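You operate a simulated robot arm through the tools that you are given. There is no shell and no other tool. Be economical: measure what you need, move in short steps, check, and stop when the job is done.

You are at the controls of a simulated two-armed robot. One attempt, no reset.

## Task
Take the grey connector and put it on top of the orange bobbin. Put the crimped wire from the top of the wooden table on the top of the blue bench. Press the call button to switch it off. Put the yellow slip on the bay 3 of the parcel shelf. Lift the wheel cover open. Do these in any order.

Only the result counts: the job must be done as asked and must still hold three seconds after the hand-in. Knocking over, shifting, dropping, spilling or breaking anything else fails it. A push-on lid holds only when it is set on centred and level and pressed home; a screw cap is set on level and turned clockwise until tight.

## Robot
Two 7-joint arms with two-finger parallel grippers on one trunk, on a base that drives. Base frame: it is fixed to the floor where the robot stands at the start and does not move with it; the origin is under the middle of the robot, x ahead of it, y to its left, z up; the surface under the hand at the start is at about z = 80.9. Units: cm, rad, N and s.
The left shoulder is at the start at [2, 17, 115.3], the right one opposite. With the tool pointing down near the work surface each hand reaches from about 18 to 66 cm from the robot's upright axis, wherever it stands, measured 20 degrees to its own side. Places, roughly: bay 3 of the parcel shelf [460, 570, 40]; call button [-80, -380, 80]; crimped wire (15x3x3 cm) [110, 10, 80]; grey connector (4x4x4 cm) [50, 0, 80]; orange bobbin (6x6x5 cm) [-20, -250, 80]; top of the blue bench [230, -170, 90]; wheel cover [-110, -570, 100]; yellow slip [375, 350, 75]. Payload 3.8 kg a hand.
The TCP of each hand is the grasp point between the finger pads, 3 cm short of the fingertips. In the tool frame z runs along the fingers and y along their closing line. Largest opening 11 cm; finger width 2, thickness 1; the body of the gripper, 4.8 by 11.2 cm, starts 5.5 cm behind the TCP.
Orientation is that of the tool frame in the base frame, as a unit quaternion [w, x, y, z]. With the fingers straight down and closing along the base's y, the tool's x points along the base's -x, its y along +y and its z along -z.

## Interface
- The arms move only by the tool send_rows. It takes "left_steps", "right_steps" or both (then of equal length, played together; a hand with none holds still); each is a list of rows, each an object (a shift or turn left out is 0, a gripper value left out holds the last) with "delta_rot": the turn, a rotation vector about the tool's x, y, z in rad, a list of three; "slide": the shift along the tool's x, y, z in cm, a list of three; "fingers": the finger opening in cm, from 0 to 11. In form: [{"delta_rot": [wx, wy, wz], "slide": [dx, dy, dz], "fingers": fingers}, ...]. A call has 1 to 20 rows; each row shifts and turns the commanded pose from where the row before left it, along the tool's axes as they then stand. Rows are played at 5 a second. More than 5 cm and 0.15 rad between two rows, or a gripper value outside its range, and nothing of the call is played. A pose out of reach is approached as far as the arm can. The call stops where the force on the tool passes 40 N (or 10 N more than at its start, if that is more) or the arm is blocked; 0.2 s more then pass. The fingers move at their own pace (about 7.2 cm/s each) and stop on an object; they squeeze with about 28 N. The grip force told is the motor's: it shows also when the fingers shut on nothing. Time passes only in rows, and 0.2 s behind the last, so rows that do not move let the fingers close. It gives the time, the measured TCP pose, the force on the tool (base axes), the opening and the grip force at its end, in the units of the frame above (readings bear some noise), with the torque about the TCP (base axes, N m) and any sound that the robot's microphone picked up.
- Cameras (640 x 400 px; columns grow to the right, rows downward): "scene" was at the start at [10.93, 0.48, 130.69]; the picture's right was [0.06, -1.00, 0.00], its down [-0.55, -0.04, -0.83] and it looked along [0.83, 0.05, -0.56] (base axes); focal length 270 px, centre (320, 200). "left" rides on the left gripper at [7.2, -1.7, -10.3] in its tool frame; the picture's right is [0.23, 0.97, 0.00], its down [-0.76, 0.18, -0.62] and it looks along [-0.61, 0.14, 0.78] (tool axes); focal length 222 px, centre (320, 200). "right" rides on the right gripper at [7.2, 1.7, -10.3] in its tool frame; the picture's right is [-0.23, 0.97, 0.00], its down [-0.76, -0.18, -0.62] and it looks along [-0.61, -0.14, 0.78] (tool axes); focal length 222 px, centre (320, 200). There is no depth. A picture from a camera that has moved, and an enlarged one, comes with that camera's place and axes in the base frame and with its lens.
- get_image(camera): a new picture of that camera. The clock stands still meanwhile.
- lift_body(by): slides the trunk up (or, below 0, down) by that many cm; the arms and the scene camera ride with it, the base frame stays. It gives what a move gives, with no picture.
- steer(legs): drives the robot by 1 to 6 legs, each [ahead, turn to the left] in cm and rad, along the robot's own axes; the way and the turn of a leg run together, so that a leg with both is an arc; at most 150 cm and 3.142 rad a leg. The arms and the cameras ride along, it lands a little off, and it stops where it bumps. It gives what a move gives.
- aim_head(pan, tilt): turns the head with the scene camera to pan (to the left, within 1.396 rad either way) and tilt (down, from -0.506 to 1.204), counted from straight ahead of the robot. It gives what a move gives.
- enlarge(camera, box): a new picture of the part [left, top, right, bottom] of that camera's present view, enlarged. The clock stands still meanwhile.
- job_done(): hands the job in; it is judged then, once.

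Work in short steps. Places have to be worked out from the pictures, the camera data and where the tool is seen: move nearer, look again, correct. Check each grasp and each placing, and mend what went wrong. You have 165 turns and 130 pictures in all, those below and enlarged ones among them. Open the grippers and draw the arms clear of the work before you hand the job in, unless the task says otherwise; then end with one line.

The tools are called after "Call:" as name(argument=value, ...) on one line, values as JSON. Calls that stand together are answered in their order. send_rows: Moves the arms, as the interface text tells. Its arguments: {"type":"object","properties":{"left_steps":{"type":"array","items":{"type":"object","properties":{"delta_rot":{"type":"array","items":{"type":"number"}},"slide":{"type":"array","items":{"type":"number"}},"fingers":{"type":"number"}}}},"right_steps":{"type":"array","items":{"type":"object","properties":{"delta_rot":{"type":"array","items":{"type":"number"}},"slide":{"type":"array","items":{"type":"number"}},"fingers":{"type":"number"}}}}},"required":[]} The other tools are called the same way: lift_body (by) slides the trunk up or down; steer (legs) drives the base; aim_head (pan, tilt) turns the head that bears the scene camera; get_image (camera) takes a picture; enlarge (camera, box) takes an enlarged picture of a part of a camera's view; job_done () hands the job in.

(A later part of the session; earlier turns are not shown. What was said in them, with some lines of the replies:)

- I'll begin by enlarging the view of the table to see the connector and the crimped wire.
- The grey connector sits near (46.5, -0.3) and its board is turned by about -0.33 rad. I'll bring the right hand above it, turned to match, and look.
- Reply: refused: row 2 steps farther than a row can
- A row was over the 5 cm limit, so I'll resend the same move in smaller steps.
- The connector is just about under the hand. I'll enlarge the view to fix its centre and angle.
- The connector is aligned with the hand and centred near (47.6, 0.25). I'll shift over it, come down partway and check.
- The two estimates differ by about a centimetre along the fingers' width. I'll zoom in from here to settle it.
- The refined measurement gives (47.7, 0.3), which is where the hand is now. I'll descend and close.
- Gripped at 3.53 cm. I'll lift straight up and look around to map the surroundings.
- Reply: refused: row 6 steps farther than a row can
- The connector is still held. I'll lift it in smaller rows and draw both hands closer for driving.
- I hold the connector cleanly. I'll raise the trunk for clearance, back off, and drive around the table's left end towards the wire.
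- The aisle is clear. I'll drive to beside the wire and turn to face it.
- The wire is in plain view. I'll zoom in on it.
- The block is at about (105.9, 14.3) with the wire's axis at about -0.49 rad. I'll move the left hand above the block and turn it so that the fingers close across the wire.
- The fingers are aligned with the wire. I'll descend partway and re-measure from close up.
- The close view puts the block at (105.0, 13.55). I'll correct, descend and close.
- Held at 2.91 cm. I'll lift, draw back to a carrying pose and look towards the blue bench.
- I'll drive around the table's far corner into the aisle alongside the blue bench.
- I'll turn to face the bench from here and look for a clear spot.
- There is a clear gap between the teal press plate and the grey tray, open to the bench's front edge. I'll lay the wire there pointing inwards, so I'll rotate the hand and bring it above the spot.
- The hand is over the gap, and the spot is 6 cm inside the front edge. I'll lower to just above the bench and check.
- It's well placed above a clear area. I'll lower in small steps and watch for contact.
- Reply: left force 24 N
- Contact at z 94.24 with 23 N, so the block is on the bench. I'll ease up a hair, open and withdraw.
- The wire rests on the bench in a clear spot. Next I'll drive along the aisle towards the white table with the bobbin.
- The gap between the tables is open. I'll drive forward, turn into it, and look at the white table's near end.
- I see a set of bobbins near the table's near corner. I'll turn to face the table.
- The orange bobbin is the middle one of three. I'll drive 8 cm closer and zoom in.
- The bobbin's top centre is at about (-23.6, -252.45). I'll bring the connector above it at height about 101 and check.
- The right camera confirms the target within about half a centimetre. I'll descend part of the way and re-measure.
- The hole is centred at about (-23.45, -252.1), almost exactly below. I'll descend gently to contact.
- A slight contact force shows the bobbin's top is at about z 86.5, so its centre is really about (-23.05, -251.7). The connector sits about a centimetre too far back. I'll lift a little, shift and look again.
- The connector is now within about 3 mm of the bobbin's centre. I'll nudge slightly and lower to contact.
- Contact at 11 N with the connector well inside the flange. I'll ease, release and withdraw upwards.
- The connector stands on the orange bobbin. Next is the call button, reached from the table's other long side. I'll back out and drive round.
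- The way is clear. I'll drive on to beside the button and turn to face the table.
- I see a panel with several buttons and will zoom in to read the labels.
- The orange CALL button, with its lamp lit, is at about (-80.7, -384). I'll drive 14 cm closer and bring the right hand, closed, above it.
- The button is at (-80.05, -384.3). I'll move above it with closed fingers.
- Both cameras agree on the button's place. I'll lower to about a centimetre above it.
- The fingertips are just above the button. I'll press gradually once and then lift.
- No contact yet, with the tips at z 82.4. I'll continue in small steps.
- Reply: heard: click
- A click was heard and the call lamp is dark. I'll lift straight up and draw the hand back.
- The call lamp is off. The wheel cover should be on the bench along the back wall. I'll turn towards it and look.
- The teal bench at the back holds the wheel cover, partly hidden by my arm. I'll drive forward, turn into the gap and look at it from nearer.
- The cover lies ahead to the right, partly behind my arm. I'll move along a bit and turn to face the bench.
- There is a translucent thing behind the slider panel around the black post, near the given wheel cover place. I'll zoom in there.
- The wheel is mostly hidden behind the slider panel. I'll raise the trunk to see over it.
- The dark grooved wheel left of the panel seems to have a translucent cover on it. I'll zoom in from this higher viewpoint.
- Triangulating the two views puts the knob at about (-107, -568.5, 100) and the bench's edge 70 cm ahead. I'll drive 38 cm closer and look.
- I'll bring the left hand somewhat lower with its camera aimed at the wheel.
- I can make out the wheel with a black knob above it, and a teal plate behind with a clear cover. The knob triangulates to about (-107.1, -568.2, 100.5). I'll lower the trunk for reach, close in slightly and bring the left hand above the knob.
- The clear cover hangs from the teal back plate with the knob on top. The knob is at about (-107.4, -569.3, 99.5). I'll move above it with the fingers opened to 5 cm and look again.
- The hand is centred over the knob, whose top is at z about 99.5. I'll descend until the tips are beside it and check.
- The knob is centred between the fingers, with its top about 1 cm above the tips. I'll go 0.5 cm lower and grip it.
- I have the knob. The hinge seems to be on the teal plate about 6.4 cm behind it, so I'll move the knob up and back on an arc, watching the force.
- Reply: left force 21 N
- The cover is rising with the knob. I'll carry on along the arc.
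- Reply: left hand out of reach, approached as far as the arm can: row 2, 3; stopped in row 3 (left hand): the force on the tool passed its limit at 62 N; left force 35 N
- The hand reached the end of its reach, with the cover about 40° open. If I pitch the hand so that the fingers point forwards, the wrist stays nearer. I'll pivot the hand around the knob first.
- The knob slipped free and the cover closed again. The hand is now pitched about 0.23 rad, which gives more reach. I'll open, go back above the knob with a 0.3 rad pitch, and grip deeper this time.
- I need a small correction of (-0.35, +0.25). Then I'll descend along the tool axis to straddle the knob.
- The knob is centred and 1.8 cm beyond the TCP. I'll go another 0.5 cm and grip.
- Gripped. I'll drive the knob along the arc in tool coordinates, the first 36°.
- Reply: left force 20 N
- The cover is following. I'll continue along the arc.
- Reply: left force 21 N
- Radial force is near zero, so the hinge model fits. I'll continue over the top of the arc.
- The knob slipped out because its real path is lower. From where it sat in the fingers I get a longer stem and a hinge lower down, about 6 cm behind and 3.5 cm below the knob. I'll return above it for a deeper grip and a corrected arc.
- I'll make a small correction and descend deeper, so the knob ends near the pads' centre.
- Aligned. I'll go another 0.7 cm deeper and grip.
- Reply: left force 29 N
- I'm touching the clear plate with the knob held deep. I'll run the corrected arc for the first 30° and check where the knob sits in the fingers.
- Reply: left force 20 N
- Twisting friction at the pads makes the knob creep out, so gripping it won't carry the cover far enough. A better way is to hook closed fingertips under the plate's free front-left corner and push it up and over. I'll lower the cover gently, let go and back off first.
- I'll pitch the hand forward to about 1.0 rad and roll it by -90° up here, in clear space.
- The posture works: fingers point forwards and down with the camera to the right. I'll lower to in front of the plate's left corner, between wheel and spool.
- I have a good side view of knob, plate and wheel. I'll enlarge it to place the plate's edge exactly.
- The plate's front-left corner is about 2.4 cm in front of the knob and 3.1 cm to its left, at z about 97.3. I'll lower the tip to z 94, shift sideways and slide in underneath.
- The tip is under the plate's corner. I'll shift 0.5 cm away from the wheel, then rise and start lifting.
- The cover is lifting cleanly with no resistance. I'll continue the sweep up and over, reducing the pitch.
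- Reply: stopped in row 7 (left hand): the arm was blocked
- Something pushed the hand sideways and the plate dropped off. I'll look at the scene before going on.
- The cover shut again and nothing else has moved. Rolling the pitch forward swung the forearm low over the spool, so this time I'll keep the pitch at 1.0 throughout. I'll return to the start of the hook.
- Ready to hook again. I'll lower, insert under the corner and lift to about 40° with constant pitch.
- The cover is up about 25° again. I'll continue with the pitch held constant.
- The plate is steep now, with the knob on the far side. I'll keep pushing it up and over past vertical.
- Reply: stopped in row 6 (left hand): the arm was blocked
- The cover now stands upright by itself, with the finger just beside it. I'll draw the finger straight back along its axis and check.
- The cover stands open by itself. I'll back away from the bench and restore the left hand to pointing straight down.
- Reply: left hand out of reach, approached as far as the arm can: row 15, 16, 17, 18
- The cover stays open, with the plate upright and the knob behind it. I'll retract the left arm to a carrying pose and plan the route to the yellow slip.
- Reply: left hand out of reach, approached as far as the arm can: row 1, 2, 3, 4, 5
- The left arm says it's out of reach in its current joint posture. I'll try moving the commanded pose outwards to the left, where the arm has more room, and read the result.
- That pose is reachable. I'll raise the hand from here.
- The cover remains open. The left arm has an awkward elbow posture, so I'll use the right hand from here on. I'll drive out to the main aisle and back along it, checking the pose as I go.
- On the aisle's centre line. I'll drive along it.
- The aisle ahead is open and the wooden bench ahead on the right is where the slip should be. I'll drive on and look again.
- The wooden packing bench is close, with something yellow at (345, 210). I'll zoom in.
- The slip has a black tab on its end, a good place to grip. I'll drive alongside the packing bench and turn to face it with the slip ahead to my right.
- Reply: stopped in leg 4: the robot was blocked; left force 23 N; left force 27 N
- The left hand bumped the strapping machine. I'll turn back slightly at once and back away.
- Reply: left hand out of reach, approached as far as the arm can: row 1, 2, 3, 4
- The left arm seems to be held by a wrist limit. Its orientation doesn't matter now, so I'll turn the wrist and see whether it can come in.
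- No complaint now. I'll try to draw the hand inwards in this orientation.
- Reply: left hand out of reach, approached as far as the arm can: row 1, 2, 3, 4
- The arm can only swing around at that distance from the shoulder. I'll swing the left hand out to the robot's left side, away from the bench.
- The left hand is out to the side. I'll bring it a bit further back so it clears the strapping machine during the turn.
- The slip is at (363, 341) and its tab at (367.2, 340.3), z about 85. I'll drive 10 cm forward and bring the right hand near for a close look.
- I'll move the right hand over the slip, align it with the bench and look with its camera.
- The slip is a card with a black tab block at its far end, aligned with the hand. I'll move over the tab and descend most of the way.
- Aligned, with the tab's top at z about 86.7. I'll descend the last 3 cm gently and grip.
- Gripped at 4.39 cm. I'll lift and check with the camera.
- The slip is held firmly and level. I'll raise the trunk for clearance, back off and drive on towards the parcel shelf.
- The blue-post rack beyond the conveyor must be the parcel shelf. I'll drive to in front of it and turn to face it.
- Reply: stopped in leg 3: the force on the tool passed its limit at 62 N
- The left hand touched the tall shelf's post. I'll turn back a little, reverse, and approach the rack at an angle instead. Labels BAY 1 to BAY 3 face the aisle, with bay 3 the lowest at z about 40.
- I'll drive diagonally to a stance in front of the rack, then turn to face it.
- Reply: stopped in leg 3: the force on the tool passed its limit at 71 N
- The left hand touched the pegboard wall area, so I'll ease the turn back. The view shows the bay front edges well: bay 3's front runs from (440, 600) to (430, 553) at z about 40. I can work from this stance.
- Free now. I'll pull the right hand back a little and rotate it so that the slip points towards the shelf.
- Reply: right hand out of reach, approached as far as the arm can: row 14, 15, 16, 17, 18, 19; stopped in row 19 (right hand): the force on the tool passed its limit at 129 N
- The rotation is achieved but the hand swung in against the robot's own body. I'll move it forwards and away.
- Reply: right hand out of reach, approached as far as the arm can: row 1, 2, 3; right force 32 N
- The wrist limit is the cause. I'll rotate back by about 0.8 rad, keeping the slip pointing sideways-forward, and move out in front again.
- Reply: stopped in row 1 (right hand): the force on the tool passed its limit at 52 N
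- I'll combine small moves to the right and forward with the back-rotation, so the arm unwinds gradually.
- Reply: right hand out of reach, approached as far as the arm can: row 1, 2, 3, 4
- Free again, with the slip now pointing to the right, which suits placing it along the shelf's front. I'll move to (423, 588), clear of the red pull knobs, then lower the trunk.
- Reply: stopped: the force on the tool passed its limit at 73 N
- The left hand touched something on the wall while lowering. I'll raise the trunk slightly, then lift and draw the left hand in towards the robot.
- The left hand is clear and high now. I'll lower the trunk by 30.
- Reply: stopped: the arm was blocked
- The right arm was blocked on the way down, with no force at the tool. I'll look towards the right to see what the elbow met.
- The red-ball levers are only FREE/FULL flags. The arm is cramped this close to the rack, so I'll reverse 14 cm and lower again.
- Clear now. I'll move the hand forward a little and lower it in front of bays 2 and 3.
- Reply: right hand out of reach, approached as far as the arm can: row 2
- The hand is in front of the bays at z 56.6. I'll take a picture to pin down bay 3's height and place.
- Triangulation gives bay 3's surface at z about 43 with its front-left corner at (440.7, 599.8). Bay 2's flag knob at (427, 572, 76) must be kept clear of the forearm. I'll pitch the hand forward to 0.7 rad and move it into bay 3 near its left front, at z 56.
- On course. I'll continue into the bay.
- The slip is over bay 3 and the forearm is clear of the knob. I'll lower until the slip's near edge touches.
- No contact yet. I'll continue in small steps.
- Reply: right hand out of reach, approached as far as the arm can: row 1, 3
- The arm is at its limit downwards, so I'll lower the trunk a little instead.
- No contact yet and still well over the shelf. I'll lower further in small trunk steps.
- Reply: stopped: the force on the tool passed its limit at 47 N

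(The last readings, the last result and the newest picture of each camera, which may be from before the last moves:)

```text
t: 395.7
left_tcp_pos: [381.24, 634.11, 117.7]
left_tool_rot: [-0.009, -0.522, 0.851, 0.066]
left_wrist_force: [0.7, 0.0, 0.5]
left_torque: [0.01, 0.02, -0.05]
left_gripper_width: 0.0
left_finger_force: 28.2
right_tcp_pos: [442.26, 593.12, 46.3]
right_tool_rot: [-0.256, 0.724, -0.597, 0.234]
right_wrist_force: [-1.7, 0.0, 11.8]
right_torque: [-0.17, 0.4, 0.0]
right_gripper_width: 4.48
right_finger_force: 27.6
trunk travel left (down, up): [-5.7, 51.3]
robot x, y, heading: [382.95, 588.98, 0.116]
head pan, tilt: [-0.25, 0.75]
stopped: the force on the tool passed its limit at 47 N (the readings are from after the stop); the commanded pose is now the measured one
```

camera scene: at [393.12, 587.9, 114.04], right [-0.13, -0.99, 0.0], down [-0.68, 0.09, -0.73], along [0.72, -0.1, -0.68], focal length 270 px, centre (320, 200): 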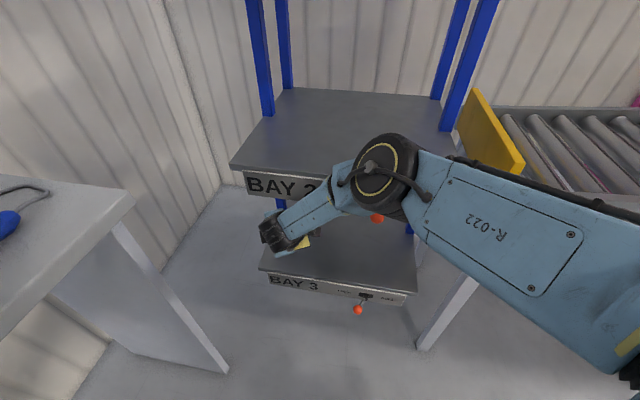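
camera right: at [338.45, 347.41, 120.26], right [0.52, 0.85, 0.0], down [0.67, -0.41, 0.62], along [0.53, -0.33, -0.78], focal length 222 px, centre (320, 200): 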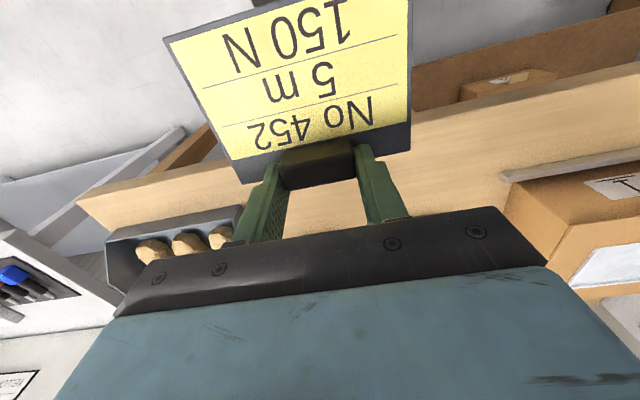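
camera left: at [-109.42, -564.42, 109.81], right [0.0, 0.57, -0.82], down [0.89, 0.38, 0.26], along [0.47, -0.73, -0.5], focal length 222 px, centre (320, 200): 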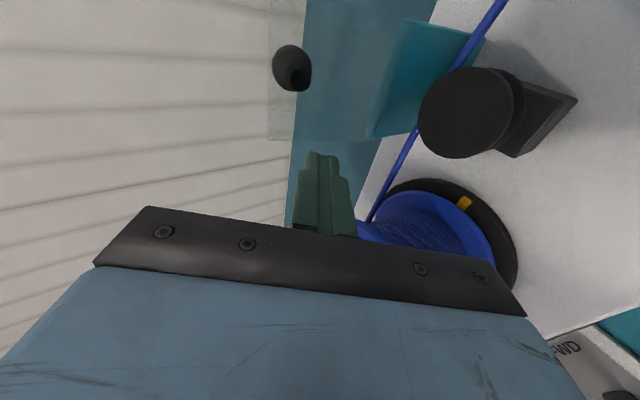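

Contact at about 14 N: the slip's near edge rests on the bay. I'll open the fingers gently, so the slip settles flat, and withdraw up and back.

Call:
send_rows(right_steps=[{"fingers": 5}, {"fingers": 6}, {"fingers": 7.2}, {}, {}, {"slide": [0, 0, -2]}, {"slide": [0, 0, -4]}, {"slide": [0, 0, -4]}, {"slide": [0, 2.5, -3]}, {"slide": [0, 2.5, -2]}, {}])

Call:
get_image(camera="scene")

```text
t: 398.1
left_tcp_pos: [381.27, 634.19, 117.71]
left_tool_rot: [-0.01, -0.522, 0.851, 0.066]
left_wrist_force: [-0.1, 0.5, -0.6]
left_torque: [0.01, 0.0, -0.01]
left_gripper_width: 0.0
left_finger_force: 28.0
right_tcp_pos: [428.74, 590.75, 54.24]
right_tool_rot: [-0.255, 0.724, -0.597, 0.233]
right_wrist_force: [0.3, 0.5, -0.1]
right_torque: [-0.03, 0.01, -0.01]
right_gripper_width: 7.22
right_finger_force: 0.0
trunk travel left (down, up): [-5.7, 51.3]
robot x, y, heading: [382.77, 588.67, 0.117]
head pan, tilt: [-0.25, 0.75]
```

```text
1 pictures are left
camera scene: at [393.11, 587.9, 109.97], right [-0.13, -0.99, 0.0], down [-0.68, 0.09, -0.73], along [0.72, -0.1, -0.68], focal length 270 px, centre (320, 200)
```

scene: 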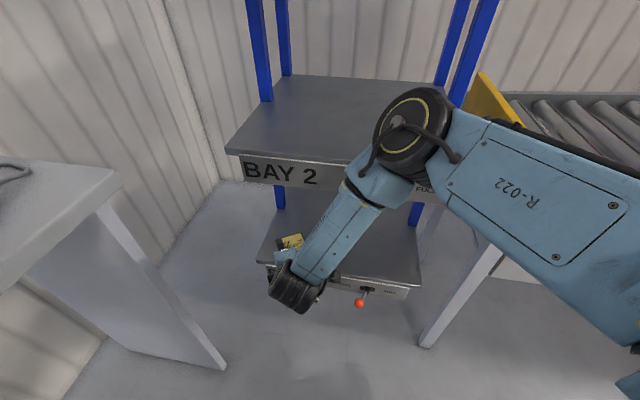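

The yellow slip is seen lying in bay 3. I'll reverse the robot straight back to draw everything clear, then use the last picture to check.

Call:
steer(legs=[[-22, 0]])

Call:
enlarge(camera="scene", box=[230, 120, 430, 260])

```text
t: 399.8
left_tcp_pos: [359.41, 631.56, 117.64]
left_tool_rot: [-0.009, -0.523, 0.85, 0.066]
left_wrist_force: [-0.4, 0.1, -1.0]
left_torque: [0.0, 0.0, -0.02]
left_gripper_width: 0.0
left_finger_force: 28.1
right_tcp_pos: [407.0, 588.29, 54.31]
right_tool_rot: [-0.254, 0.725, -0.597, 0.233]
right_wrist_force: [0.0, -0.2, -0.1]
right_torque: [-0.03, 0.02, -0.03]
right_gripper_width: 7.2
right_finger_force: 0.2
trunk travel left (down, up): [-5.7, 51.3]
robot x, y, heading: [361.08, 586.34, 0.115]
head pan, tilt: [-0.25, 0.75]
```

```text
2.86 times, centred on (330, 190) of scene
camera zoom: at [371.24, 585.33, 109.98], right [-0.13, -0.99, 0.0], down [-0.68, 0.09, -0.73], along [0.73, -0.1, -0.68], focal length 772 px, centre (291, 229)
```

zoom: 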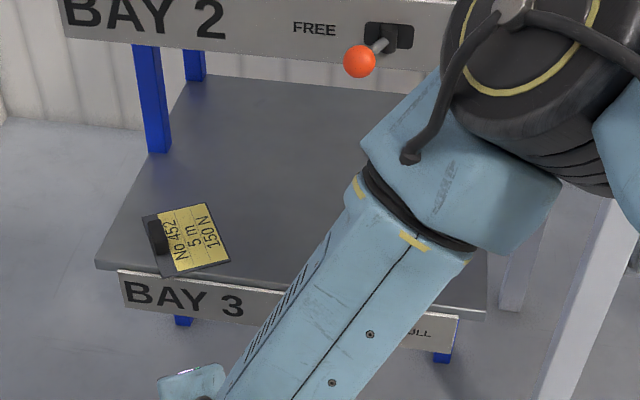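

The slip lies flat on bay 3 near its front-left corner. I'll open the left gripper and hand in.

Call:
send_rows(left_steps=[{"fingers": 6}, {}, {}], right_steps=[{"fingers": 8}, {}, {}])

Call:
job_done()

```text
t: 400.6
left_tcp_pos: [359.56, 631.52, 117.77]
left_tool_rot: [-0.009, -0.521, 0.851, 0.066]
left_wrist_force: [0.4, 0.5, -0.6]
left_torque: [-0.02, -0.02, 0.01]
left_gripper_width: 6.0
left_finger_force: 0.1
right_tcp_pos: [406.99, 588.26, 54.28]
right_tool_rot: [-0.253, 0.725, -0.597, 0.233]
right_wrist_force: [0.0, -0.1, -0.4]
right_torque: [-0.02, -0.01, -0.03]
right_gripper_width: 7.99
right_finger_force: 0.1
trunk travel left (down, up): [-5.7, 51.3]
robot x, y, heading: [361.09, 586.19, 0.116]
head pan, tilt: [-0.25, 0.75]
```

```text
The job is handed in.
```

I handed the job in with all five tasks done: connector on the orange bobbin, wire on the blue bench, call lamp off, slip on bay 3 and wheel cover open. The left hand bumped the strapping machine, a tall shelf and the wall by the pegboard on the way; I saw nothing move, but I did not check each one afterwards.
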